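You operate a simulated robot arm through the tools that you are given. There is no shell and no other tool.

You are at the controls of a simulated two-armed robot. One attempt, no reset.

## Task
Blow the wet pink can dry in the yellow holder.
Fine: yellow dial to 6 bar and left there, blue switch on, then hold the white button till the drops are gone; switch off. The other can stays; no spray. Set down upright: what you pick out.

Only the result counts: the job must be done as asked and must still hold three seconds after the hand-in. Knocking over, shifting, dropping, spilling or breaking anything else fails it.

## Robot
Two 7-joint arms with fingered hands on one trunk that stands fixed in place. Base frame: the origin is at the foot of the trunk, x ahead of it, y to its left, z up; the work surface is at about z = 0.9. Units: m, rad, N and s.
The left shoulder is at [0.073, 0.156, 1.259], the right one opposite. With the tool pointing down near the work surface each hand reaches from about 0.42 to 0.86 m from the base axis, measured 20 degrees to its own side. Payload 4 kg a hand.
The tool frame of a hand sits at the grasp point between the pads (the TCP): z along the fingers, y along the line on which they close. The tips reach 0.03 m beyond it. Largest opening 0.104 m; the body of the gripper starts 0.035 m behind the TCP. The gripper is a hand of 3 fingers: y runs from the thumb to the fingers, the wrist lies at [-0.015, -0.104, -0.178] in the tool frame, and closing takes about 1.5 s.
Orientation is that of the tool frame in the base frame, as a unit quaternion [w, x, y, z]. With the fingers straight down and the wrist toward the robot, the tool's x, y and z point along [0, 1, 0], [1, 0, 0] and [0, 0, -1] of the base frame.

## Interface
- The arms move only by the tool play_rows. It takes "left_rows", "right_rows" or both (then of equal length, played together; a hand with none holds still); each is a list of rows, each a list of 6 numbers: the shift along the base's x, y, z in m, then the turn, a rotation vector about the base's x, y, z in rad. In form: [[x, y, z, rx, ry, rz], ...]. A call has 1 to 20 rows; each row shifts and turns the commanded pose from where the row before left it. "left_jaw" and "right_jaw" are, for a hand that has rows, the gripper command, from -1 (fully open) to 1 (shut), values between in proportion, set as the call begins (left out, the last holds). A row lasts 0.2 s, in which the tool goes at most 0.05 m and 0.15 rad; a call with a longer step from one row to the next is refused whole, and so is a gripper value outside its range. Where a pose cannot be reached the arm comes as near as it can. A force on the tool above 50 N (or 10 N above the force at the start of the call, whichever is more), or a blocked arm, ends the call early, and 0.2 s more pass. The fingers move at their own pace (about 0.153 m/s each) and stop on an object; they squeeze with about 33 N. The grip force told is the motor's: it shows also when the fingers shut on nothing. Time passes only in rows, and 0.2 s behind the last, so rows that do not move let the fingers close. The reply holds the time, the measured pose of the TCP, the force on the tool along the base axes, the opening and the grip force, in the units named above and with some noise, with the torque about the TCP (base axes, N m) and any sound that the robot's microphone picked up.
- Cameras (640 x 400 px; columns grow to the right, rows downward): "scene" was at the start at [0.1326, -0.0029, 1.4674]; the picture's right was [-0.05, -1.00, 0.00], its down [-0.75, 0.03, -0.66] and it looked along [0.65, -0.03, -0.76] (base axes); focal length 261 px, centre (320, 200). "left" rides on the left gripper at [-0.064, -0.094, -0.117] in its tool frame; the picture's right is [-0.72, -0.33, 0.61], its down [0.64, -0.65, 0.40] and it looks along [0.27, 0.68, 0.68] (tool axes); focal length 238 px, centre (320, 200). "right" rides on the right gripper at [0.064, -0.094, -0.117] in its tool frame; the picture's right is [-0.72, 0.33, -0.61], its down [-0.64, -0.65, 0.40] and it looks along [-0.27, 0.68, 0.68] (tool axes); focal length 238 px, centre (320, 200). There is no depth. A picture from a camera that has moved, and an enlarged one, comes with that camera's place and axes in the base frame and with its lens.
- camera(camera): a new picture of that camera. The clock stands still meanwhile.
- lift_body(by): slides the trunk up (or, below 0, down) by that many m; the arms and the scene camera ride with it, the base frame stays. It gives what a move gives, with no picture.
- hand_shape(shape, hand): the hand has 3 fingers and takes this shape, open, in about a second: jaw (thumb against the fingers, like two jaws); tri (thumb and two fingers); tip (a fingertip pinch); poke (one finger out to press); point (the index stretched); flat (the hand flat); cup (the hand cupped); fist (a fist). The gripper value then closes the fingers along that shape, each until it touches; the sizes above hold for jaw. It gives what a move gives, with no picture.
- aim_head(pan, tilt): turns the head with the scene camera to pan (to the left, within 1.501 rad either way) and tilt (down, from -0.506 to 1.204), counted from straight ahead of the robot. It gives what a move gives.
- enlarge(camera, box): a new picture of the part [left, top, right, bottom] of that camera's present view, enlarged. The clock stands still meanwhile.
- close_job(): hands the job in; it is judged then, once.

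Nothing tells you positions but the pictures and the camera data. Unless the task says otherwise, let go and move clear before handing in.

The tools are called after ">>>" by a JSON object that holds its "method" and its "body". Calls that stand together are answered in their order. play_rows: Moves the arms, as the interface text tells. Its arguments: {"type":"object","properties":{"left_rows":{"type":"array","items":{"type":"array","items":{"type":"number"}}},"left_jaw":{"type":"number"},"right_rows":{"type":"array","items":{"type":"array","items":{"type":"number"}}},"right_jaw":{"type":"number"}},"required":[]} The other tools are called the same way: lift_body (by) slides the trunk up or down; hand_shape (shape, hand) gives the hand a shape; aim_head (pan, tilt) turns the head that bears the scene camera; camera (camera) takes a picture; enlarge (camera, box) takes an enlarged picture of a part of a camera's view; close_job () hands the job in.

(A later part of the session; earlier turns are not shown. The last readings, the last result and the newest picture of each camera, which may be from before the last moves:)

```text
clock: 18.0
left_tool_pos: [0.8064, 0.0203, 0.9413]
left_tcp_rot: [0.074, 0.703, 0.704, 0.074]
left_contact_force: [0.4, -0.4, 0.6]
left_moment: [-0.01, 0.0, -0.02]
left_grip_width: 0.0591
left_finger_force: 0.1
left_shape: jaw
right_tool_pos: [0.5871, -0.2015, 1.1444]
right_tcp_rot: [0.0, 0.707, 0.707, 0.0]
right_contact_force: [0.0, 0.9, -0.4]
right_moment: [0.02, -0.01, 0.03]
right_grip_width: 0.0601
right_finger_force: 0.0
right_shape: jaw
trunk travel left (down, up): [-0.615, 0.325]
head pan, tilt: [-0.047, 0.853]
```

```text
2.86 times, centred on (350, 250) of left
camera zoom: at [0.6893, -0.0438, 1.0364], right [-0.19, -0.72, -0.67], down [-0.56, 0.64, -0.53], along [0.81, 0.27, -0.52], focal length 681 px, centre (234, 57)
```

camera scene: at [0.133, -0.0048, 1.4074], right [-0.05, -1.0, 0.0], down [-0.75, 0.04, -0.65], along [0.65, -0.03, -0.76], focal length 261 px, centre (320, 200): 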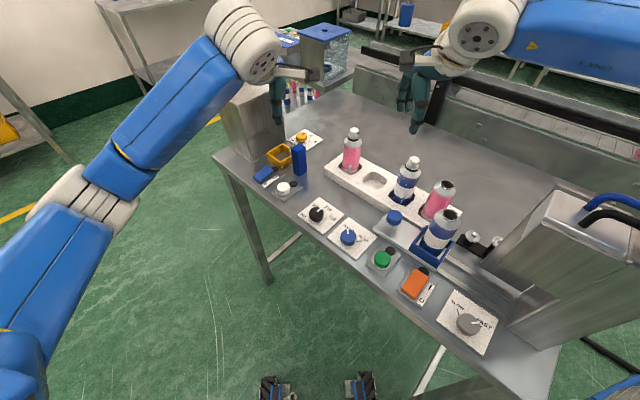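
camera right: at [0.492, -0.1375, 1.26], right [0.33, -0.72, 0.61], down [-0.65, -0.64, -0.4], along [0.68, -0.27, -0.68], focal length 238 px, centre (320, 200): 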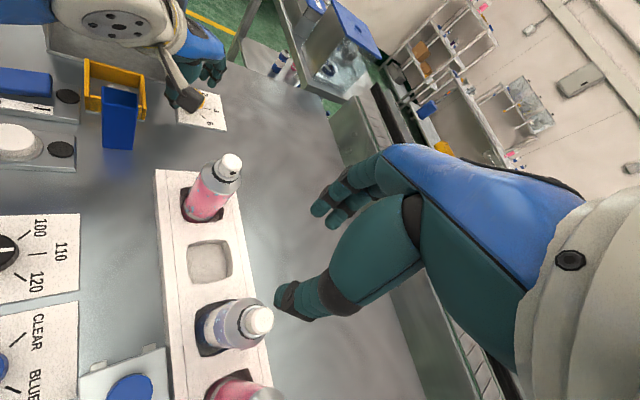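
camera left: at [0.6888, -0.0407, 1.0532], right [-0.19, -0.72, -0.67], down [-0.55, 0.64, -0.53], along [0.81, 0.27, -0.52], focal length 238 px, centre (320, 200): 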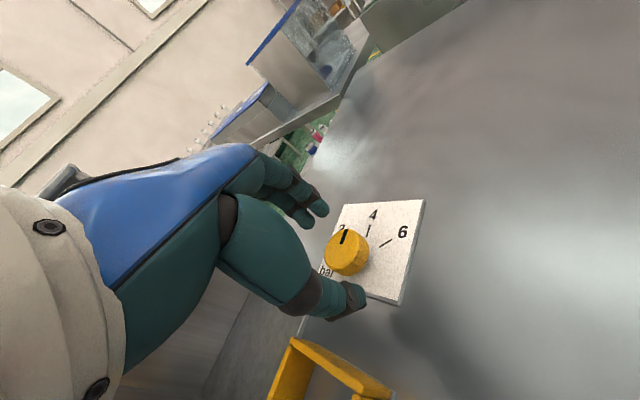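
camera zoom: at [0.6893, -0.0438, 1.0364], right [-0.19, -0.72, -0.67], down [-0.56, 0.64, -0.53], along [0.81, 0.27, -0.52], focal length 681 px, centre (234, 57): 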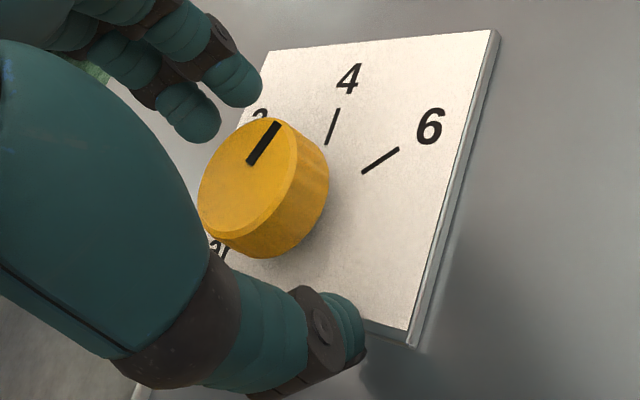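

The pointer is now roughly midway between 4 and 6. I'll regrip and turn a further −25°, then inspect.

>>> {"method": "play_rows", "body": {"left_rows": [[0, 0, 0, 0, 0, 0], [0, 0, 0, 0, 0, 0], [0, 0, 0, 0, 0, 0], [0, 0, 0, 0, 0, 0], [0, 0, 0, 0, 0, 0], [0, 0, 0, 0, 0, 0]], "left_jaw": 0.8}}

>>> {"method": "enlarge", "body": {"camera": "left", "box": [290, 200, 390, 290]}}

>>> {"method": "play_rows", "body": {"left_rows": [[0.0001, 0.0006, 0, 0, 0, -0.0873], [0.0001, 0.0006, 0, 0, 0, -0.0873], [0.0001, 0.0005, 0, 0, 0, -0.0873], [0.0001, 0.0004, 0, 0, 0, -0.0873], [0.0002, 0.0004, 0, 0, 0, -0.0873], [0, 0, 0, 0, 0, 0]]}}

>>> {"method": "enlarge", "body": {"camera": "left", "box": [270, 180, 430, 320]}}

>>> {"method": "enlarge", "body": {"camera": "right", "box": [150, 60, 250, 140]}}

```text
clock: 19.4
left_tool_pos: [0.8062, 0.0212, 0.9423]
left_tcp_rot: [0.074, 0.703, 0.703, 0.075]
left_contact_force: [5.5, 1.2, 3.3]
left_moment: [0.04, -0.05, 0.02]
left_grip_width: 0.0191
left_finger_force: 33.0
left_shape: jaw
right_tool_pos: [0.5861, -0.1995, 1.1427]
right_tcp_rot: [0.0, 0.707, 0.707, 0.001]
right_contact_force: [-0.1, 0.2, 0.2]
right_moment: [-0.02, 0.02, -0.02]
right_grip_width: 0.06
right_finger_force: 0.1
right_shape: jaw
trunk travel left (down, up): [-0.615, 0.325]
head pan, tilt: [-0.047, 0.853]
```

```text
4.44 times, centred on (340, 245) of left
camera zoom: at [0.6895, -0.0432, 1.0364], right [-0.19, -0.72, -0.67], down [-0.55, 0.64, -0.53], along [0.81, 0.27, -0.52], focal length 1059 px, centre (231, 0)
```

zoom: 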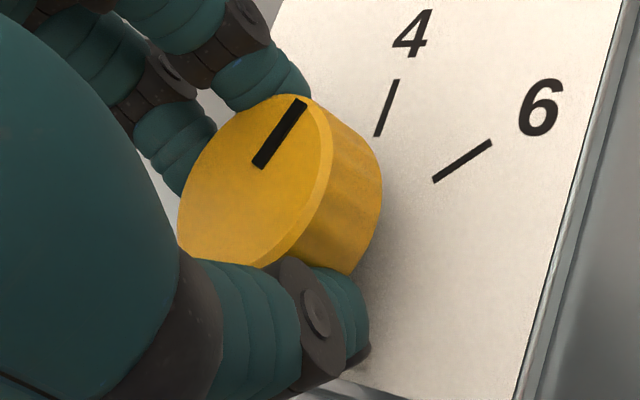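

```text
clock: 20.8
left_tool_pos: [0.8059, 0.0235, 0.9416]
left_tcp_rot: [0.089, 0.838, 0.535, 0.058]
left_contact_force: [6.2, 2.0, 6.6]
left_moment: [0.05, -0.16, 0.03]
left_grip_width: 0.0198
left_finger_force: 32.9
left_shape: jaw
right_tool_pos: [0.5869, -0.2007, 1.1424]
right_tcp_rot: [-0.002, 0.707, 0.707, 0.001]
right_contact_force: [-1.0, -0.3, -1.1]
right_moment: [0.01, 0.0, 0.01]
right_grip_width: 0.0601
right_finger_force: 0.0
right_shape: jaw
trunk travel left (down, up): [-0.615, 0.325]
head pan, tilt: [-0.047, 0.853]
```

```text
2.86 times, centred on (350, 250) of left
camera zoom: at [0.6734, 0.0145, 1.0361], right [-0.48, -0.57, -0.67], down [-0.23, 0.81, -0.53], along [0.85, -0.1, -0.52], focal length 681 px, centre (234, 57)
```

zoom: 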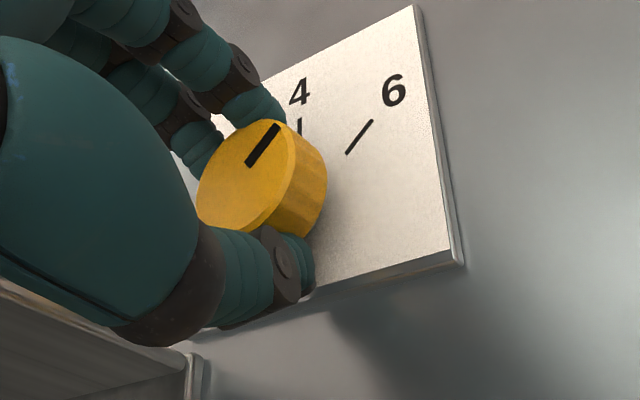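

```text
5.00 times, centred on (200, 100) of right
camera zoom: at [0.4916, -0.1374, 1.2603], right [0.33, -0.72, 0.61], down [-0.65, -0.64, -0.41], along [0.68, -0.27, -0.68], focal length 1192 px, centre (920, 700)
```

zoom: 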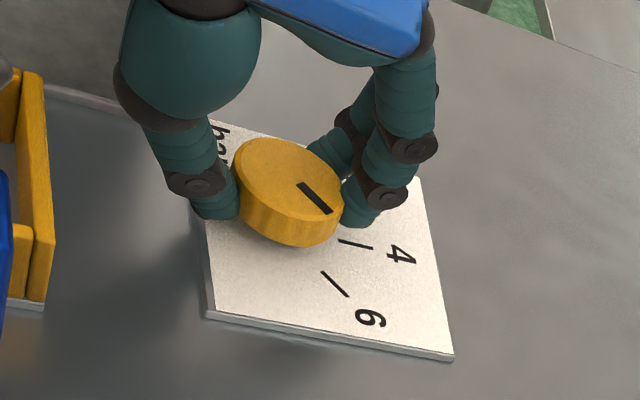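

The pointer is nearly parallel to the 6 tick (≈ −92° vs −95…−97°). I'll add about 3.5° more, then release and raise the hand to inspect.

>>> {"method": "play_rows", "body": {"left_rows": [[0.0001, 0.0003, 0, 0, 0, -0.06], [0, 0, 0, 0, 0, 0]]}}

>>> {"method": "play_rows", "body": {"left_rows": [[0, 0, 0, 0, 0, 0], [0, 0, 0, 0, 0, 0], [0, 0, 0, 0, 0, 0], [0, 0, 0, 0, 0, 0], [0, 0, 0, 0, 0, 0]], "left_jaw": -0.15}}

>>> {"method": "play_rows", "body": {"left_rows": [[0, 0, 0.02, 0, 0, 0], [0, 0, 0.03, 0, 0, 0], [0, 0, 0.03, 0, 0, 0], [0, 0, 0, 0, 0, 0]]}}

>>> {"method": "enlarge", "body": {"camera": "right", "box": [150, 60, 250, 140]}}

>>> {"method": "enlarge", "body": {"camera": "left", "box": [290, 220, 430, 340]}}

```text
clock: 21.4
left_tool_pos: [0.8076, 0.0246, 0.941]
left_tcp_rot: [0.09, 0.854, 0.51, 0.054]
left_contact_force: [8.0, 1.9, 7.4]
left_moment: [0.04, -0.13, 0.14]
left_grip_width: 0.0199
left_finger_force: 32.6
left_shape: jaw
right_tool_pos: [0.5868, -0.2001, 1.1439]
right_tcp_rot: [0.0, 0.707, 0.707, 0.001]
right_contact_force: [0.8, -0.4, -0.7]
right_moment: [0.04, 0.03, -0.01]
right_grip_width: 0.0601
right_finger_force: 0.2
right_shape: jaw
trunk travel left (down, up): [-0.615, 0.325]
head pan, tilt: [-0.047, 0.853]
```

```text
clock: 22.6
left_tool_pos: [0.8056, 0.0237, 0.9407]
left_tcp_rot: [0.09, 0.854, 0.509, 0.054]
left_contact_force: [-0.8, -0.8, 0.0]
left_moment: [0.0, -0.04, -0.02]
left_grip_width: 0.059
left_finger_force: 0.0
left_shape: jaw
right_tool_pos: [0.5854, -0.2005, 1.1419]
right_tcp_rot: [-0.001, 0.707, 0.707, 0.0]
right_contact_force: [-0.7, 0.4, 0.2]
right_moment: [0.0, -0.01, -0.01]
right_grip_width: 0.0601
right_finger_force: 0.1
right_shape: jaw
trunk travel left (down, up): [-0.615, 0.325]
head pan, tilt: [-0.047, 0.853]
```

```text
clock: 23.6
left_tool_pos: [0.8059, 0.0233, 1.0188]
left_tcp_rot: [0.09, 0.855, 0.508, 0.054]
left_contact_force: [-0.8, -0.9, -0.7]
left_moment: [0.01, 0.01, 0.02]
left_grip_width: 0.0593
left_finger_force: 0.0
left_shape: jaw
right_tool_pos: [0.5856, -0.1999, 1.1433]
right_tcp_rot: [0.0, 0.707, 0.707, 0.001]
right_contact_force: [-0.1, -0.2, 0.2]
right_moment: [-0.01, 0.04, 0.0]
right_grip_width: 0.0603
right_finger_force: 0.0
right_shape: jaw
trunk travel left (down, up): [-0.615, 0.325]
head pan, tilt: [-0.047, 0.853]
```

```text
5.00 times, centred on (200, 100) of right
camera zoom: at [0.492, -0.1375, 1.2601], right [0.33, -0.72, 0.61], down [-0.65, -0.64, -0.41], along [0.68, -0.27, -0.68], focal length 1192 px, centre (920, 700)
```

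zoom: 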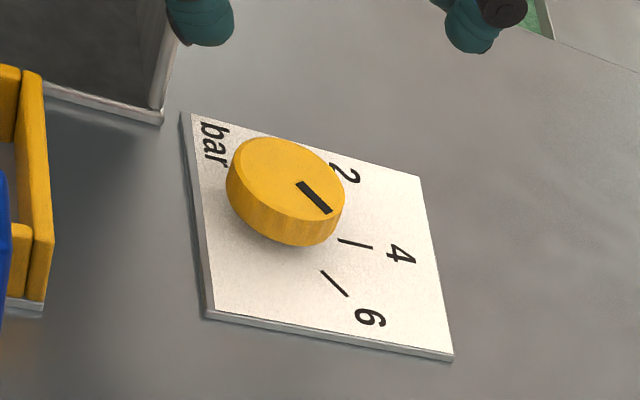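

```text
3.33 times, centred on (360, 280) of left
camera zoom: at [0.6729, 0.0233, 1.1142], right [-0.51, -0.54, -0.67], down [-0.18, 0.83, -0.53], along [0.84, -0.15, -0.52], focal length 794 px, centre (187, -67)
```

zoom: 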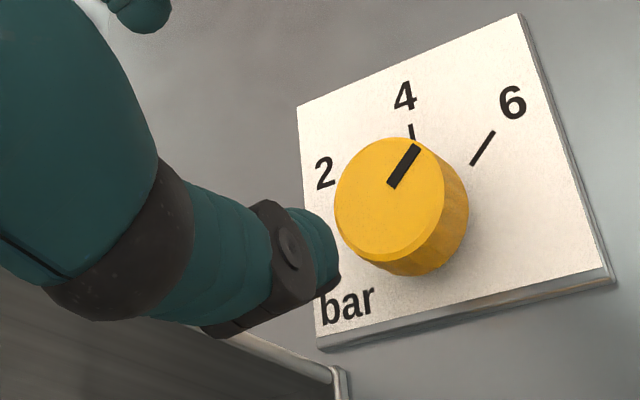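

>>> {"method": "enlarge", "body": {"camera": "right", "box": [180, 75, 230, 125]}}

>>> {"method": "enlarge", "body": {"camera": "left", "box": [350, 225, 430, 305]}}

```text
8.00 times, centred on (205, 100) of right
camera zoom: at [0.492, -0.1375, 1.2601], right [0.33, -0.72, 0.61], down [-0.65, -0.64, -0.41], along [0.68, -0.27, -0.68], focal length 1907 px, centre (1240, 1000)
```

zoom: 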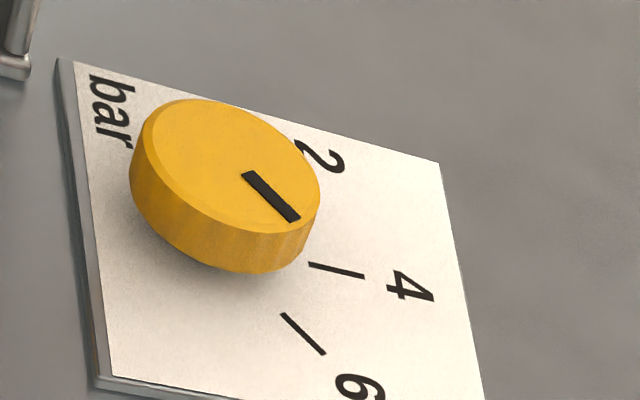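

```text
5.00 times, centred on (390, 265) of left
camera zoom: at [0.6729, 0.0233, 1.1142], right [-0.51, -0.54, -0.67], down [-0.18, 0.83, -0.53], along [0.84, -0.15, -0.52], focal length 1192 px, centre (-30, -125)
```

zoom: 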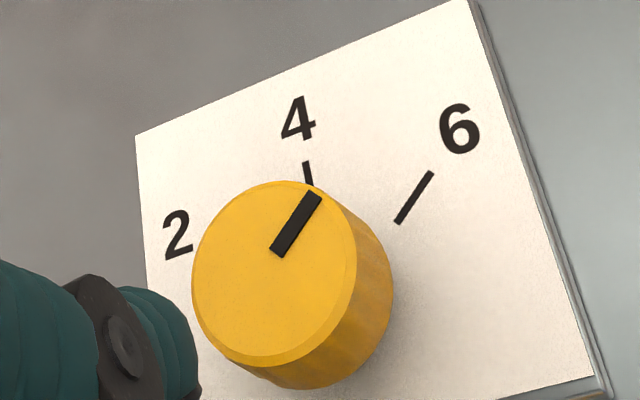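

Both close views show the pointer parallel to the 6 tick, so the dial is set to 6. Now I'll retract the left hand and raise the trunk back, to free the space for picking up the can with the right hand.

>>> {"method": "play_rows", "body": {"left_rows": [[0, 0, 0.03, 0, 0, 0], [-0.03, 0, 0.03, 0, 0, 0.1], [-0.04, 0, 0.005, 0, 0, 0.1], [-0.04, 0, 0.005, 0, 0, 0.1], [-0.04, 0, 0.005, 0, 0, 0.1], [-0.04, 0, 0.005, 0, 0, 0.097], [-0.03, 0.03, 0, 0, 0.105, 0], [-0.03, 0.035, 0, 0, 0.105, 0], [-0.005, 0.04, 0, 0, 0, 0], [-0.005, 0.04, 0, 0, 0, 0], [-0.005, 0.04, 0, 0, 0, 0], [-0.005, 0.04, 0, 0, 0, 0], [0, 0, 0, 0, 0, 0]]}}

>>> {"method": "lift_body", "body": {"by": 0.06}}

>>> {"method": "camera", "body": {"camera": "scene"}}

>>> {"method": "camera", "body": {"camera": "right"}}

>>> {"method": "camera", "body": {"camera": "left"}}

```text
clock: 26.4
left_tool_pos: [0.5351, 0.2548, 1.1008]
left_tcp_rot: [0.0, 0.707, 0.707, -0.001]
left_contact_force: [-0.5, -0.2, 0.4]
left_moment: [-0.04, 0.0, -0.01]
left_grip_width: 0.0595
left_finger_force: 0.0
left_shape: jaw
right_tool_pos: [0.5861, -0.1977, 1.1432]
right_tcp_rot: [0.001, 0.706, 0.708, 0.0]
right_contact_force: [0.5, 0.5, 0.2]
right_moment: [-0.06, -0.01, -0.03]
right_grip_width: 0.0604
right_finger_force: 0.1
right_shape: jaw
trunk travel left (down, up): [-0.615, 0.325]
head pan, tilt: [-0.047, 0.853]
```

```text
clock: 27.4
left_tool_pos: [0.5357, 0.2522, 1.1628]
left_tcp_rot: [0.0, 0.706, 0.708, 0.0]
left_contact_force: [-0.6, -0.3, 0.8]
left_moment: [0.01, 0.01, 0.0]
left_grip_width: 0.0595
left_finger_force: 0.0
left_shape: jaw
right_tool_pos: [0.5871, -0.2, 1.203]
right_tcp_rot: [0.0, 0.707, 0.707, 0.0]
right_contact_force: [-0.1, -0.6, 0.4]
right_moment: [-0.01, 0.0, -0.03]
right_grip_width: 0.0601
right_finger_force: 0.2
right_shape: jaw
trunk travel left (down, up): [-0.675, 0.265]
head pan, tilt: [-0.047, 0.853]
```

```text
taken
camera scene: at [0.1331, -0.0039, 1.4673], right [-0.05, -1.0, 0.0], down [-0.75, 0.04, -0.65], along [0.65, -0.03, -0.76], focal length 261 px, centre (320, 200)
```

scene: 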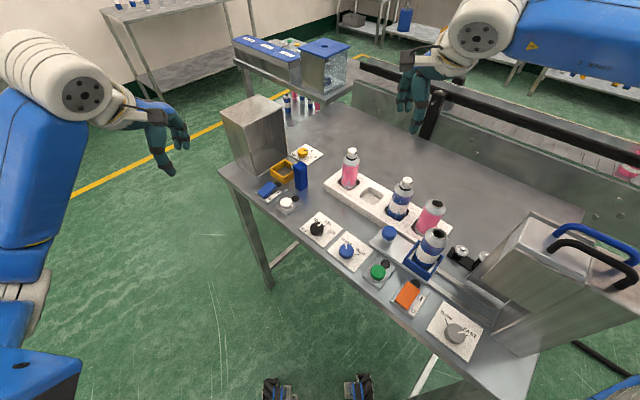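

```text
taken
camera right: at [0.4921, -0.1365, 1.3201], right [0.33, -0.72, 0.61], down [-0.65, -0.64, -0.4], along [0.68, -0.27, -0.68], focal length 238 px, centre (320, 200)
```

right: 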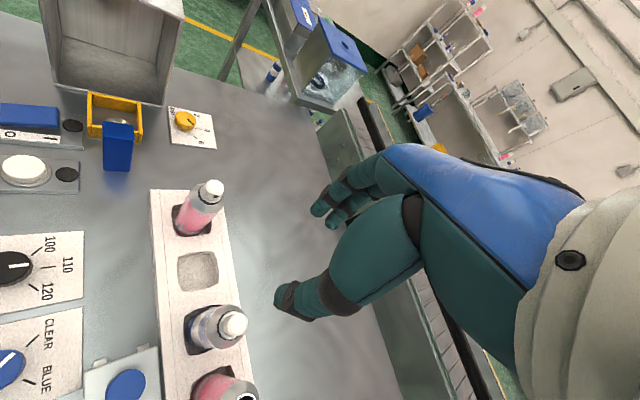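

```text
taken
camera left: at [0.4411, 0.1875, 1.2785], right [-0.33, -0.72, -0.61], down [-0.65, 0.64, -0.4], along [0.68, 0.27, -0.68], focal length 238 px, centre (320, 200)
```

left: 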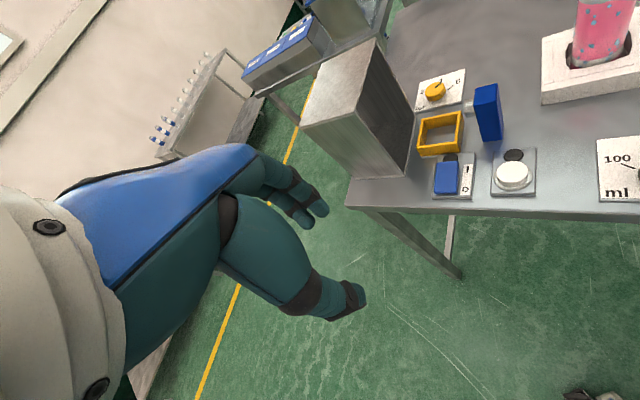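

Dial is at 6 and the hands are clear. Now I'll measure the wet pink can and the holder precisely from two cameras.

>>> {"method": "enlarge", "body": {"camera": "right", "box": [150, 160, 250, 260]}}

>>> {"method": "enlarge", "body": {"camera": "scene", "box": [310, 130, 410, 220]}}

>>> {"method": "enlarge", "body": {"camera": "scene", "box": [245, 140, 325, 215]}}

>>> {"method": "enlarge", "body": {"camera": "left", "box": [400, 60, 520, 200]}}

```text
4.00 times, centred on (200, 210) of right
camera zoom: at [0.4921, -0.1365, 1.3201], right [0.33, -0.72, 0.61], down [-0.65, -0.64, -0.4], along [0.68, -0.27, -0.68], focal length 953 px, centre (800, 160)
```

zoom: 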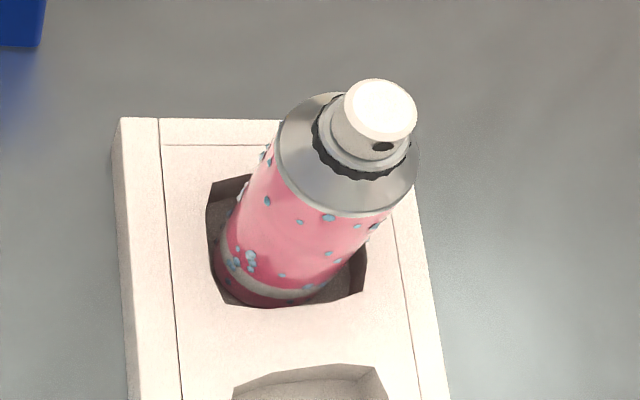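

```text
4.44 times, centred on (360, 175) of scene
camera zoom: at [0.1331, -0.0039, 1.4673], right [-0.05, -1.0, 0.0], down [-0.75, 0.04, -0.65], along [0.65, -0.03, -0.76], focal length 1161 px, centre (142, 311)
```

zoom: 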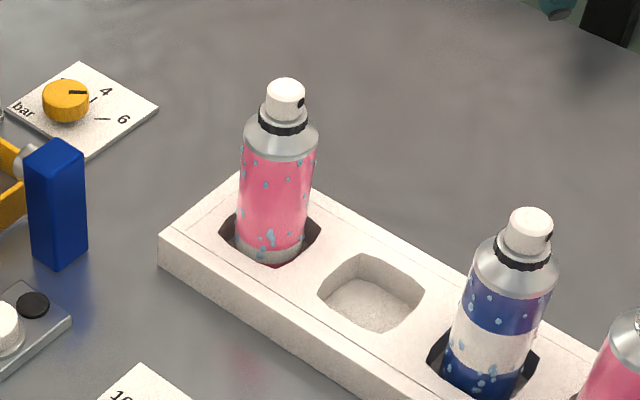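

```text
5.33 times, centred on (285, 178) of scene
camera zoom: at [0.1331, -0.0039, 1.4673], right [-0.05, -1.0, 0.0], down [-0.75, 0.04, -0.65], along [0.65, -0.03, -0.76], focal length 1394 px, centre (507, 320)
```

zoom: 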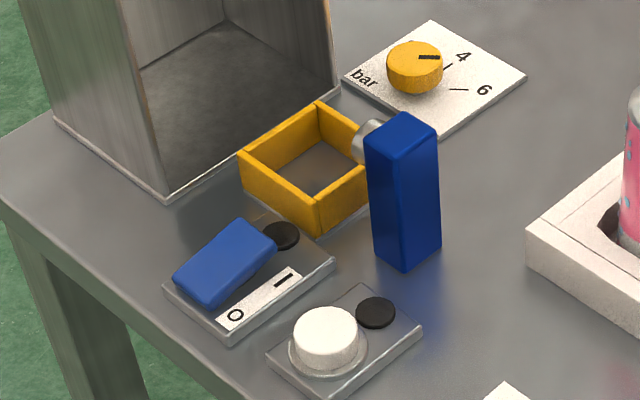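

```text
2.86 times, centred on (460, 130) of left
camera zoom: at [0.4411, 0.1875, 1.2785], right [-0.33, -0.72, -0.61], down [-0.65, 0.64, -0.4], along [0.68, 0.27, -0.68], focal length 681 px, centre (-80, 400)
```

zoom: 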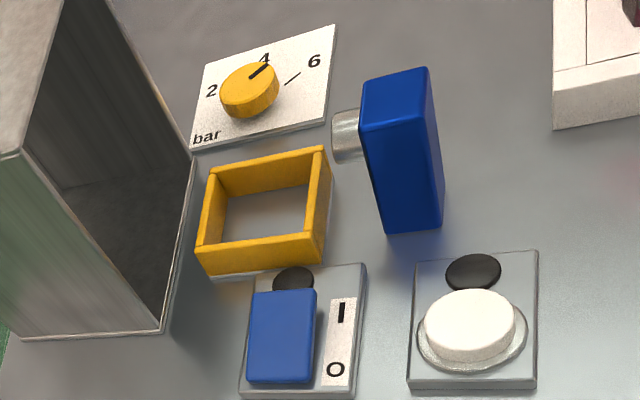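

The wet can's axis is at about (0.655, −0.113), its cap top at z≈1.057 and body top at ≈1.004, so a straight-down grasp would touch the spray cap. I'll grasp with the left hand tilted ~40° (leaning back along the rack, closing across it) so the palm clears the cap; first I move the right hand out of the way and orient the left hand.

>>> {"method": "play_rows", "body": {"right_rows": [[-0.007, -0.03, 0.01, 0, 0, 0], [-0.007, -0.03, 0.01, 0, 0, 0], [-0.007, -0.03, 0.01, 0, 0, 0], [-0.007, -0.03, 0.01, 0, 0, 0], [-0.007, -0.03, 0.005, 0, 0, 0], [0, -0.03, 0, 0, 0, 0], [0, 0, 0, 0, 0, 0], [0, 0, 0, 0, 0, 0], [0, 0, 0, 0, 0, 0], [0, 0, 0, 0, 0, 0], [0, 0, 0, 0, 0, 0], [0, 0, 0, 0, 0, 0]], "left_rows": [[-0.0025, -0.03, 0.005, 0, 0, -0.1309], [-0.0025, -0.03, 0.005, 0, 0, -0.1309], [-0.0025, -0.03, 0.005, 0, 0, -0.1309], [-0.0025, -0.03, 0.005, 0, 0, -0.1309], [-0.0025, -0.03, 0.005, 0, 0, -0.1309], [-0.0025, -0.03, 0.005, 0, 0, -0.1309], [0.012, -0.02, 0, 0.0987, -0.0987, 0], [0.012, -0.02, 0, 0.0987, -0.0987, 0], [0.012, -0.02, 0, 0.0987, -0.0987, 0], [0.012, -0.02, 0, 0.0987, -0.0987, 0], [0.012, -0.02, 0, 0.0987, -0.0987, 0], [0, 0, 0, 0, 0, 0]], "left_jaw": -1}}

>>> {"method": "camera", "body": {"camera": "left"}}

>>> {"method": "camera", "body": {"camera": "scene"}}

```text
clock: 30.0
left_tool_pos: [0.5796, -0.0307, 1.1932]
left_tcp_rot: [-0.131, 0.868, 0.36, 0.316]
left_contact_force: [-1.2, 0.3, -0.1]
left_moment: [0.02, -0.02, 0.01]
left_grip_width: 0.1037
left_finger_force: 0.1
left_shape: jaw
right_tool_pos: [0.5517, -0.3818, 1.2475]
right_tcp_rot: [-0.001, 0.708, 0.707, 0.0]
right_contact_force: [0.3, -0.5, 1.0]
right_moment: [-0.01, 0.02, -0.04]
right_grip_width: 0.06
right_finger_force: 0.1
right_shape: jaw
trunk travel left (down, up): [-0.675, 0.265]
head pan, tilt: [-0.047, 0.853]
```

```text
taken
camera left: at [0.4256, -0.0506, 1.2413], right [-0.34, 0.12, -0.93], down [0.07, 0.99, 0.1], along [0.94, -0.03, -0.35], focal length 238 px, centre (320, 200)
```

left: 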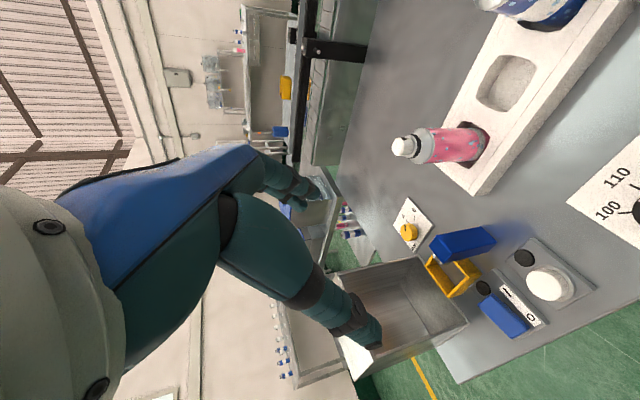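

```text
taken
camera scene: at [0.1327, -0.0068, 1.4674], right [-0.05, -1.0, 0.0], down [-0.75, 0.04, -0.66], along [0.65, -0.03, -0.76], focal length 261 px, centre (320, 200)
```

scene: 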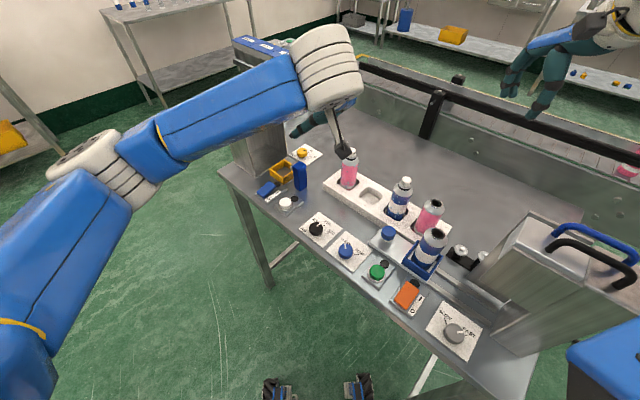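

The left hand took the tilted orientation well. Moving to the pre-grasp point above the wet can.

>>> {"method": "play_rows", "body": {"left_rows": [[0.023, -0.0294, -0.01, 0, 0, 0], [0.023, -0.0294, -0.025, 0, 0, 0], [0.023, -0.0294, -0.03, 0, 0, 0], [0, 0, 0, 0, 0, 0]]}}

>>> {"method": "camera", "body": {"camera": "left"}}

>>> {"method": "camera", "body": {"camera": "scene"}}

>>> {"method": "camera", "body": {"camera": "right"}}

```text
clock: 31.0
left_tool_pos: [0.6475, -0.1157, 1.1277]
left_tcp_rot: [-0.13, 0.868, 0.361, 0.316]
left_contact_force: [0.7, 0.1, 0.3]
left_moment: [0.03, -0.02, 0.05]
left_grip_width: 0.1041
left_finger_force: 0.1
left_shape: jaw
right_tool_pos: [0.5493, -0.379, 1.2487]
right_tcp_rot: [0.001, 0.707, 0.707, 0.0]
right_contact_force: [1.1, 0.6, 0.2]
right_moment: [-0.03, 0.03, 0.01]
right_grip_width: 0.06
right_finger_force: 0.0
right_shape: jaw
trunk travel left (down, up): [-0.675, 0.265]
head pan, tilt: [-0.047, 0.853]
```

```text
taken
camera left: at [0.4932, -0.1371, 1.176], right [-0.34, 0.12, -0.93], down [0.07, 0.99, 0.1], along [0.94, -0.03, -0.35], focal length 238 px, centre (320, 200)
```

left: 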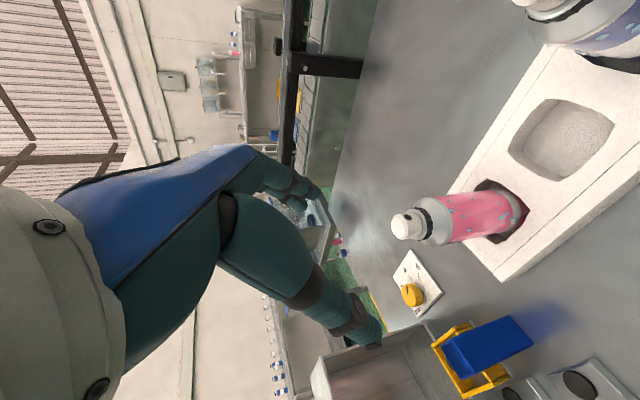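

```text
taken
camera scene: at [0.1327, -0.006, 1.4674], right [-0.05, -1.0, 0.0], down [-0.75, 0.04, -0.66], along [0.65, -0.03, -0.76], focal length 261 px, centre (320, 200)
```

scene: 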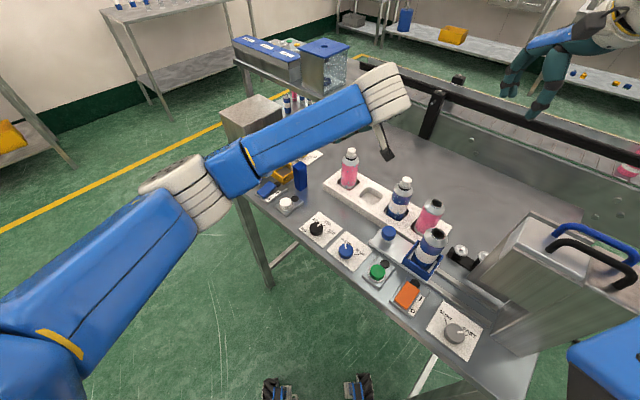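

```text
taken
camera right: at [0.4562, -0.3162, 1.3658], right [0.33, -0.72, 0.61], down [-0.65, -0.64, -0.4], along [0.68, -0.27, -0.68], focal length 238 px, centre (320, 200)
```

right: 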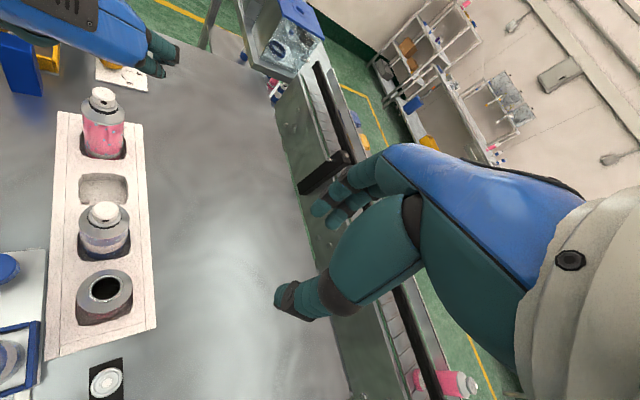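

>>> {"method": "enlarge", "body": {"camera": "left", "box": [360, 150, 560, 290]}}

>>> {"method": "play_rows", "body": {"right_rows": [[0, 0, 0, 0, 0, 0.13], [0, 0, 0, 0, 0, 0.13], [0, 0, 0, 0, 0, 0.13], [0, 0, 0, 0, 0, 0.13], [0, 0, 0, 0, 0, 0.13], [0, 0, 0, 0, 0, 0.13], [0, 0, 0, 0, 0, 0]]}}

>>> {"method": "camera", "body": {"camera": "right"}}

```text
2.86 times, centred on (460, 220) of left
camera zoom: at [0.4932, -0.1371, 1.176], right [-0.34, 0.12, -0.93], down [0.07, 0.99, 0.1], along [0.94, -0.03, -0.35], focal length 681 px, centre (-80, 143)
```

zoom: 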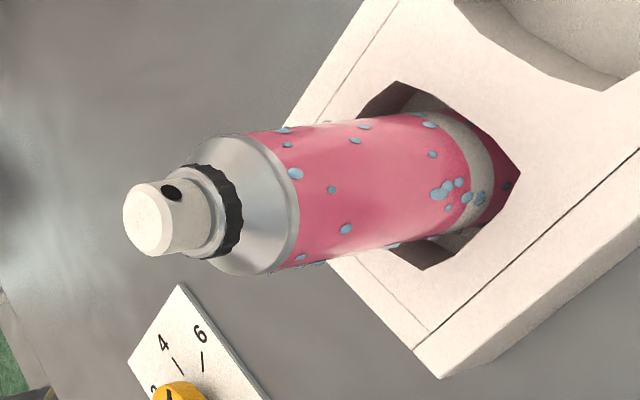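

```text
clock: 32.6
left_tool_pos: [0.6472, -0.1181, 1.1275]
left_tcp_rot: [-0.131, 0.868, 0.359, 0.315]
left_contact_force: [-0.5, 0.0, 0.2]
left_moment: [-0.01, -0.01, 0.01]
left_grip_width: 0.1038
left_finger_force: 0.1
left_shape: jaw
right_tool_pos: [0.5081, -0.3144, 1.2337]
right_tcp_rot: [0.002, 0.51, 0.86, -0.017]
right_contact_force: [0.0, -0.5, 0.8]
right_moment: [0.0, 0.02, -0.01]
right_grip_width: 0.0602
right_finger_force: 0.0
right_shape: jaw
right hand out of reach, approached as far as the arm can: row 3, 4, 5, 6
trunk travel left (down, up): [-0.675, 0.265]
head pan, tilt: [-0.047, 0.853]
```

```text
taken
camera right: at [0.3969, -0.3015, 1.352], right [0.64, -0.45, 0.62], down [-0.27, -0.89, -0.37], along [0.72, 0.07, -0.69], focal length 238 px, centre (320, 200)
```

right: 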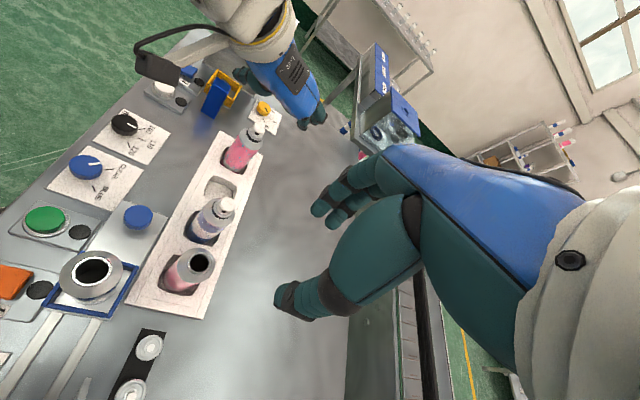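

The can's axis lines up with my estimate in the left view, and the right camera now watches from the side. I'll descend most of the way, straddling the can.

>>> {"method": "play_rows", "body": {"left_rows": [[0, 0, -0.03, 0, 0, 0], [0, 0, -0.03, 0, 0, 0], [0, 0, -0.025, 0, 0, 0], [0, 0, 0, 0, 0, 0]]}}

>>> {"method": "enlarge", "body": {"camera": "left", "box": [230, 110, 510, 330]}}

>>> {"method": "enlarge", "body": {"camera": "right", "box": [180, 30, 360, 200]}}

>>> {"method": "enlarge", "body": {"camera": "scene", "box": [290, 60, 450, 220]}}

```text
clock: 33.6
left_tool_pos: [0.6472, -0.1181, 1.0417]
left_tcp_rot: [-0.131, 0.868, 0.36, 0.316]
left_contact_force: [0.3, 1.0, -0.7]
left_moment: [0.02, 0.0, -0.04]
left_grip_width: 0.1036
left_finger_force: 0.1
left_shape: jaw
right_tool_pos: [0.5091, -0.3154, 1.2346]
right_tcp_rot: [0.002, 0.51, 0.86, -0.017]
right_contact_force: [0.7, 0.7, 0.1]
right_moment: [-0.02, 0.01, -0.03]
right_grip_width: 0.0605
right_finger_force: 0.0
right_shape: jaw
trunk travel left (down, up): [-0.675, 0.265]
head pan, tilt: [-0.047, 0.853]
```

```text
1.82 times, centred on (370, 220) of left
camera zoom: at [0.4934, -0.1392, 1.0901], right [-0.34, 0.12, -0.93], down [0.07, 0.99, 0.1], along [0.94, -0.03, -0.35], focal length 433 px, centre (229, 164)
```

zoom: 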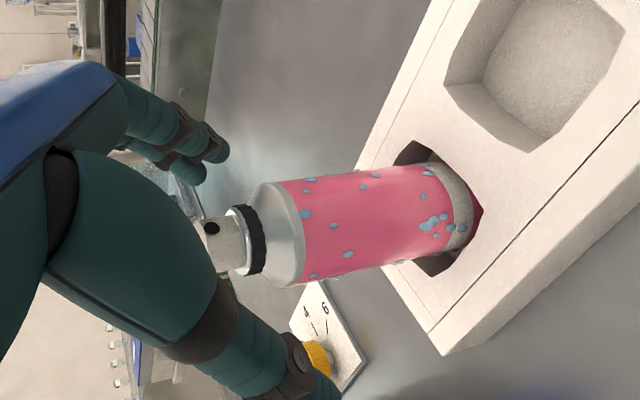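

```text
2.35 times, centred on (270, 115) of right
camera zoom: at [0.3971, -0.3011, 1.352], right [0.64, -0.45, 0.62], down [-0.27, -0.89, -0.37], along [0.72, 0.07, -0.69], focal length 561 px, centre (438, 400)
```

zoom: 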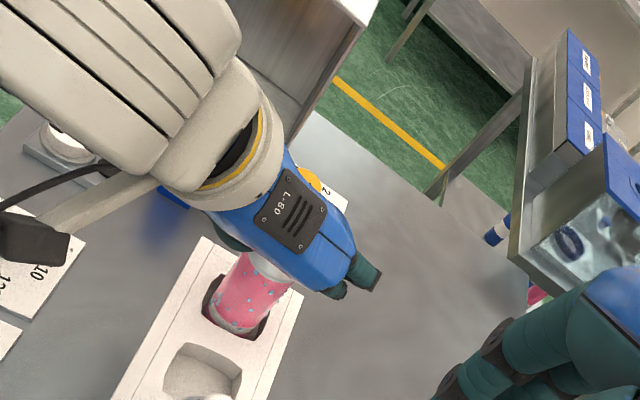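

```text
2.50 times, centred on (370, 140) of scene
camera zoom: at [0.1328, -0.0066, 1.4674], right [-0.05, -1.0, 0.0], down [-0.75, 0.04, -0.66], along [0.65, -0.03, -0.76], focal length 653 px, centre (195, 350)
```

zoom: 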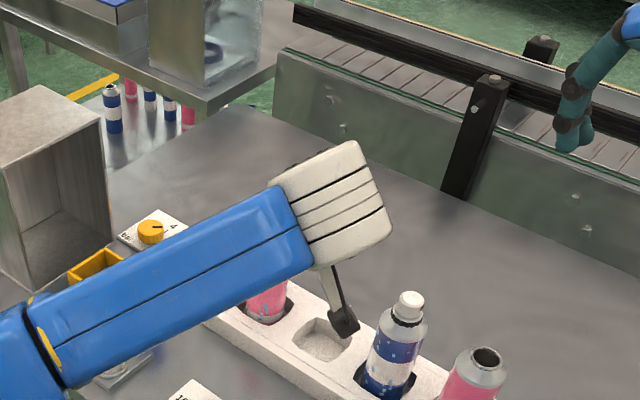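

No contact so far, but to give the cap and palm more room I'll tilt 5° more and take the can a bit farther out toward the fingertips, then descend in small steps.

>>> {"method": "play_rows", "body": {"left_rows": [[-0.0036, -0.0036, 0.005, 0.0617, -0.0617, 0], [0, 0, -0.014, 0, 0, 0], [0, 0, -0.01, 0, 0, 0], [0, 0, 0, 0, 0, 0]]}}

>>> {"method": "enlarge", "body": {"camera": "left", "box": [230, 110, 510, 330]}}

>>> {"method": "enlarge", "body": {"camera": "right", "box": [220, 60, 340, 160]}}

```text
clock: 34.6
left_tool_pos: [0.6457, -0.1211, 1.0216]
left_tcp_rot: [-0.146, 0.854, 0.353, 0.354]
left_contact_force: [0.2, -0.3, 0.2]
left_moment: [0.01, 0.0, 0.02]
left_grip_width: 0.1039
left_finger_force: 0.1
left_shape: jaw
right_tool_pos: [0.5083, -0.316, 1.233]
right_tcp_rot: [0.003, 0.51, 0.86, -0.017]
right_contact_force: [0.2, 0.2, 0.2]
right_moment: [0.04, 0.0, 0.01]
right_grip_width: 0.0602
right_finger_force: 0.1
right_shape: jaw
trunk travel left (down, up): [-0.675, 0.265]
head pan, tilt: [-0.047, 0.853]
```

```text
1.82 times, centred on (370, 220) of left
camera zoom: at [0.488, -0.1454, 1.0597], right [-0.28, 0.18, -0.94], down [0.06, 0.98, 0.17], along [0.96, -0.01, -0.29], focal length 433 px, centre (229, 164)
```

zoom: 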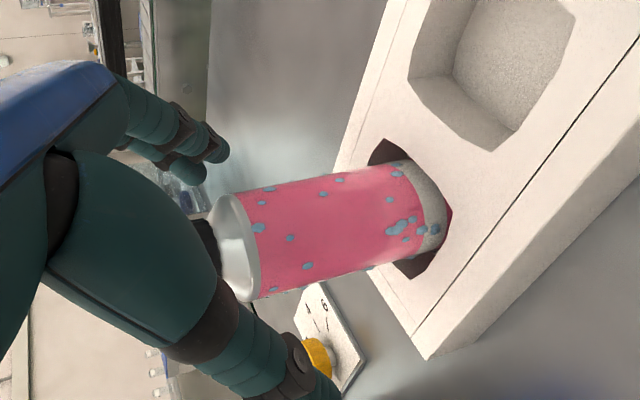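

```text
4.00 times, centred on (280, 110) of right
camera zoom: at [0.3969, -0.3014, 1.352], right [0.64, -0.45, 0.62], down [-0.27, -0.89, -0.37], along [0.72, 0.07, -0.69], focal length 953 px, centre (480, 560)
```

zoom: 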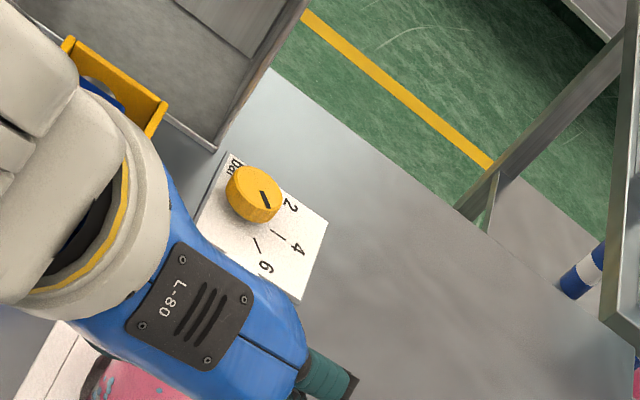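

Still free of contact and the can is well centred between thumb and fingers. Descending the remaining ~22 mm in two small steps while watching the force.

>>> {"method": "play_rows", "body": {"left_rows": [[0, 0.001, -0.006, 0, 0, 0], [0, 0, -0.006, 0, 0, 0], [0, 0, 0, 0, 0, 0]]}}

>>> {"method": "play_rows", "body": {"left_rows": [[0, 0, -0.005, 0, 0, 0], [0, 0, -0.005, 0, 0, 0], [0, 0, 0, 0, 0, 0]]}}

>>> {"method": "enlarge", "body": {"camera": "left", "box": [230, 110, 510, 330]}}

>>> {"method": "enlarge", "body": {"camera": "scene", "box": [290, 60, 450, 220]}}

>>> {"method": "camera", "body": {"camera": "right"}}

```text
clock: 35.4
left_tool_pos: [0.6445, -0.1194, 1.0114]
left_tcp_rot: [-0.147, 0.853, 0.353, 0.354]
left_contact_force: [0.6, -0.1, -0.5]
left_moment: [-0.01, -0.03, 0.01]
left_grip_width: 0.1038
left_finger_force: 0.1
left_shape: jaw
right_tool_pos: [0.5087, -0.3153, 1.2337]
right_tcp_rot: [0.002, 0.51, 0.86, -0.017]
right_contact_force: [-0.2, 0.9, -0.6]
right_moment: [0.02, 0.01, -0.03]
right_grip_width: 0.0597
right_finger_force: 0.0
right_shape: jaw
trunk travel left (down, up): [-0.675, 0.265]
head pan, tilt: [-0.047, 0.853]
```

```text
clock: 36.2
left_tool_pos: [0.6452, -0.1205, 0.9999]
left_tcp_rot: [-0.147, 0.854, 0.353, 0.354]
left_contact_force: [0.3, -0.1, -0.3]
left_moment: [0.0, 0.0, -0.02]
left_grip_width: 0.1038
left_finger_force: 0.1
left_shape: jaw
right_tool_pos: [0.5077, -0.3155, 1.234]
right_tcp_rot: [0.002, 0.51, 0.86, -0.018]
right_contact_force: [0.5, 0.2, -0.5]
right_moment: [0.0, -0.01, -0.01]
right_grip_width: 0.0604
right_finger_force: 0.0
right_shape: jaw
trunk travel left (down, up): [-0.675, 0.265]
head pan, tilt: [-0.047, 0.853]
```

```text
1.82 times, centred on (370, 220) of left
camera zoom: at [0.4875, -0.1438, 1.0379], right [-0.28, 0.18, -0.94], down [0.06, 0.98, 0.17], along [0.96, -0.01, -0.29], focal length 433 px, centre (229, 164)
```

zoom: 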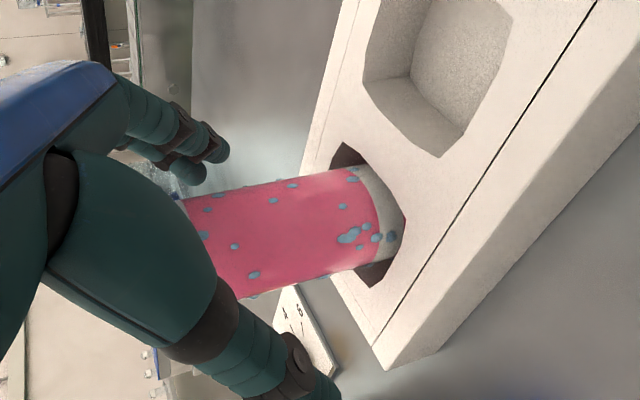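

```text
2.50 times, centred on (370, 140) of scene
camera zoom: at [0.1327, -0.0069, 1.4674], right [-0.05, -1.0, 0.0], down [-0.75, 0.04, -0.66], along [0.65, -0.03, -0.76], focal length 653 px, centre (195, 350)
```

zoom: 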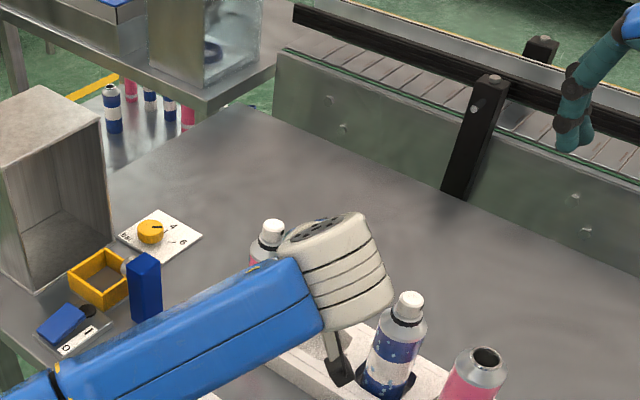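

```text
taken
camera right: at [0.3971, -0.3015, 1.3519], right [0.64, -0.45, 0.62], down [-0.27, -0.89, -0.37], along [0.72, 0.07, -0.69], focal length 238 px, centre (320, 200)
```

right: 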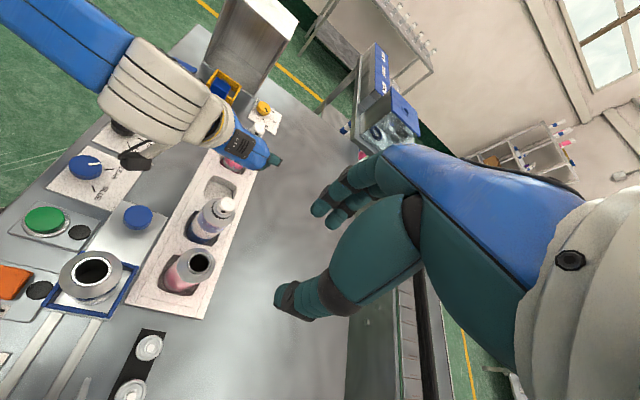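

The cap stands clear of the hand and nothing is touched. Closing on the can body.

>>> {"method": "play_rows", "body": {"left_rows": [[0, 0, 0, 0, 0, 0], [0, 0, 0, 0, 0, 0], [0, 0, 0, 0, 0, 0], [0, 0, 0, 0, 0, 0], [0, 0, 0, 0, 0, 0], [0, 0, 0, 0, 0, 0], [0, 0, 0, 0, 0, 0]], "left_jaw": 0.8}}

>>> {"method": "enlarge", "body": {"camera": "left", "box": [230, 110, 510, 330]}}

>>> {"method": "enlarge", "body": {"camera": "scene", "box": [290, 60, 450, 220]}}

>>> {"method": "enlarge", "body": {"camera": "right", "box": [180, 100, 300, 220]}}

```text
clock: 37.8
left_tool_pos: [0.6443, -0.1194, 1.001]
left_tcp_rot: [-0.146, 0.854, 0.354, 0.353]
left_contact_force: [-0.1, -0.6, 0.2]
left_moment: [-0.03, 0.02, 0.03]
left_grip_width: 0.0354
left_finger_force: 32.8
left_shape: jaw
right_tool_pos: [0.5091, -0.3144, 1.2339]
right_tcp_rot: [0.001, 0.51, 0.86, -0.017]
right_contact_force: [-0.1, -0.1, 0.0]
right_moment: [-0.01, 0.04, 0.02]
right_grip_width: 0.0604
right_finger_force: 0.0
right_shape: jaw
trunk travel left (down, up): [-0.675, 0.265]
head pan, tilt: [-0.047, 0.853]
```

```text
1.82 times, centred on (370, 220) of left
camera zoom: at [0.4875, -0.1439, 1.0378], right [-0.28, 0.18, -0.94], down [0.06, 0.98, 0.17], along [0.96, -0.01, -0.29], focal length 433 px, centre (229, 164)
```

zoom: 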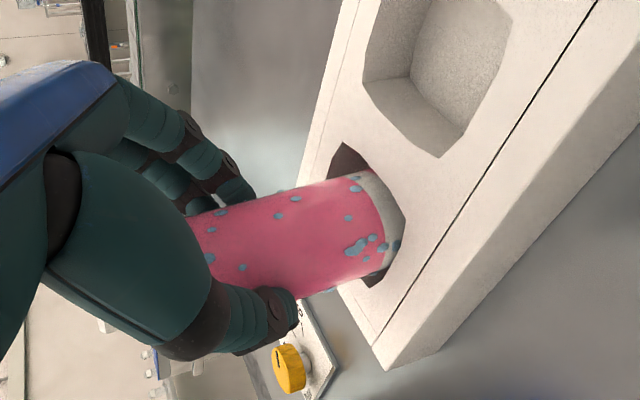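

```text
2.50 times, centred on (370, 140) of scene
camera zoom: at [0.1329, -0.0071, 1.4673], right [-0.05, -1.0, 0.0], down [-0.75, 0.04, -0.65], along [0.65, -0.03, -0.76], focal length 653 px, centre (195, 350)
```

zoom: 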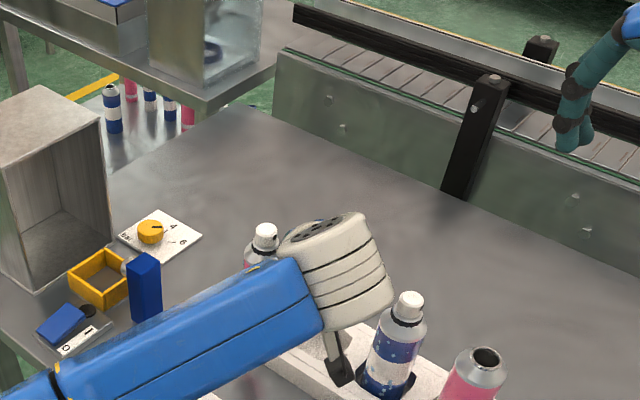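

```text
3.33 times, centred on (240, 160) of right
camera zoom: at [0.3973, -0.3016, 1.3518], right [0.64, -0.45, 0.62], down [-0.27, -0.89, -0.37], along [0.72, 0.07, -0.69], focal length 794 px, centre (587, 333)
```

zoom: 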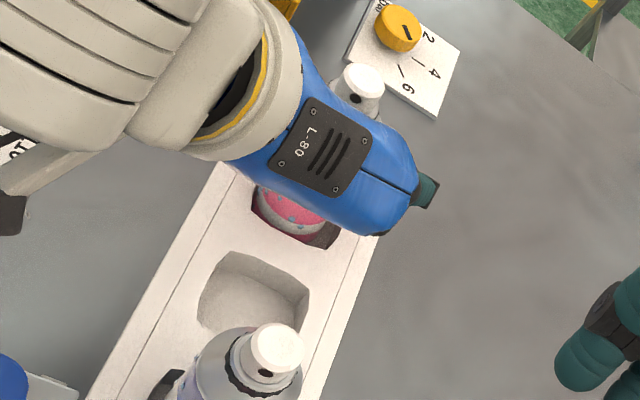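

The can is gripped (33 N). Lifting it straight up out of the rack.

>>> {"method": "play_rows", "body": {"left_rows": [[0, 0, 0.01, 0, 0, 0], [0, 0, 0.02, 0, 0, 0], [0, 0, 0.03, 0, 0, 0], [0, 0, 0.03, 0, 0, 0], [0, 0, 0.03, 0, 0, 0], [0, 0, 0, 0, 0, 0]]}}

>>> {"method": "camera", "body": {"camera": "left"}}

>>> {"method": "camera", "body": {"camera": "scene"}}

>>> {"method": "camera", "body": {"camera": "right"}}

```text
clock: 39.2
left_tool_pos: [0.6454, -0.1187, 1.1201]
left_tcp_rot: [-0.147, 0.853, 0.354, 0.354]
left_contact_force: [-0.1, 0.7, -2.3]
left_moment: [-0.01, 0.02, 0.0]
left_grip_width: 0.0355
left_finger_force: 32.8
left_shape: jaw
right_tool_pos: [0.5081, -0.3158, 1.2333]
right_tcp_rot: [0.001, 0.51, 0.86, -0.018]
right_contact_force: [0.8, 0.3, -0.3]
right_moment: [0.0, -0.05, 0.01]
right_grip_width: 0.0599
right_finger_force: 0.1
right_shape: jaw
trunk travel left (down, up): [-0.675, 0.265]
head pan, tilt: [-0.047, 0.853]
```

```text
taken
camera left: at [0.489, -0.1441, 1.1577], right [-0.28, 0.18, -0.94], down [0.06, 0.98, 0.17], along [0.96, -0.01, -0.29], focal length 238 px, centre (320, 200)
```

left: 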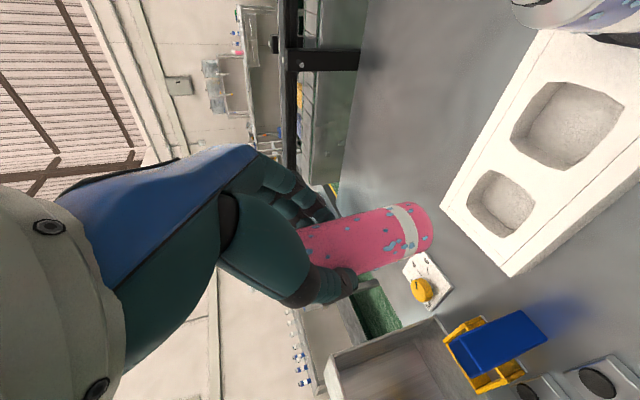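

```text
taken
camera scene: at [0.1333, -0.0072, 1.4673], right [-0.05, -1.0, 0.0], down [-0.76, 0.04, -0.65], along [0.65, -0.03, -0.76], focal length 261 px, centre (320, 200)
```

scene: 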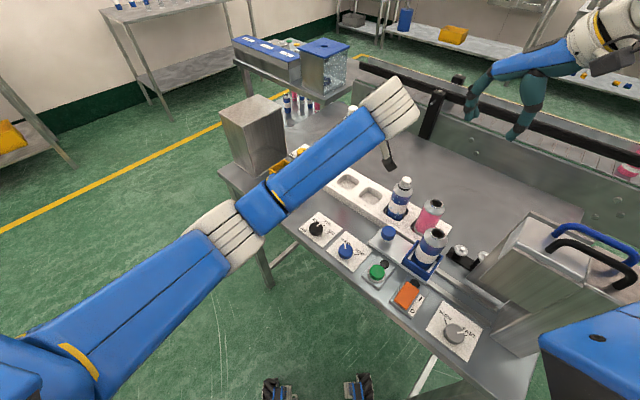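

```text
taken
camera right: at [0.3975, -0.3016, 1.3517], right [0.64, -0.45, 0.62], down [-0.27, -0.89, -0.37], along [0.72, 0.07, -0.69], focal length 238 px, centre (320, 200)
```

right: 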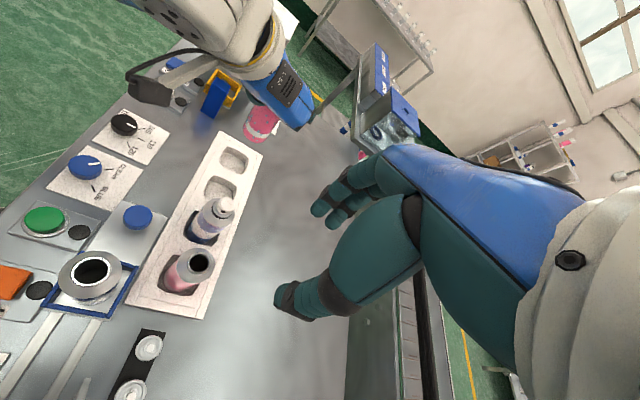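

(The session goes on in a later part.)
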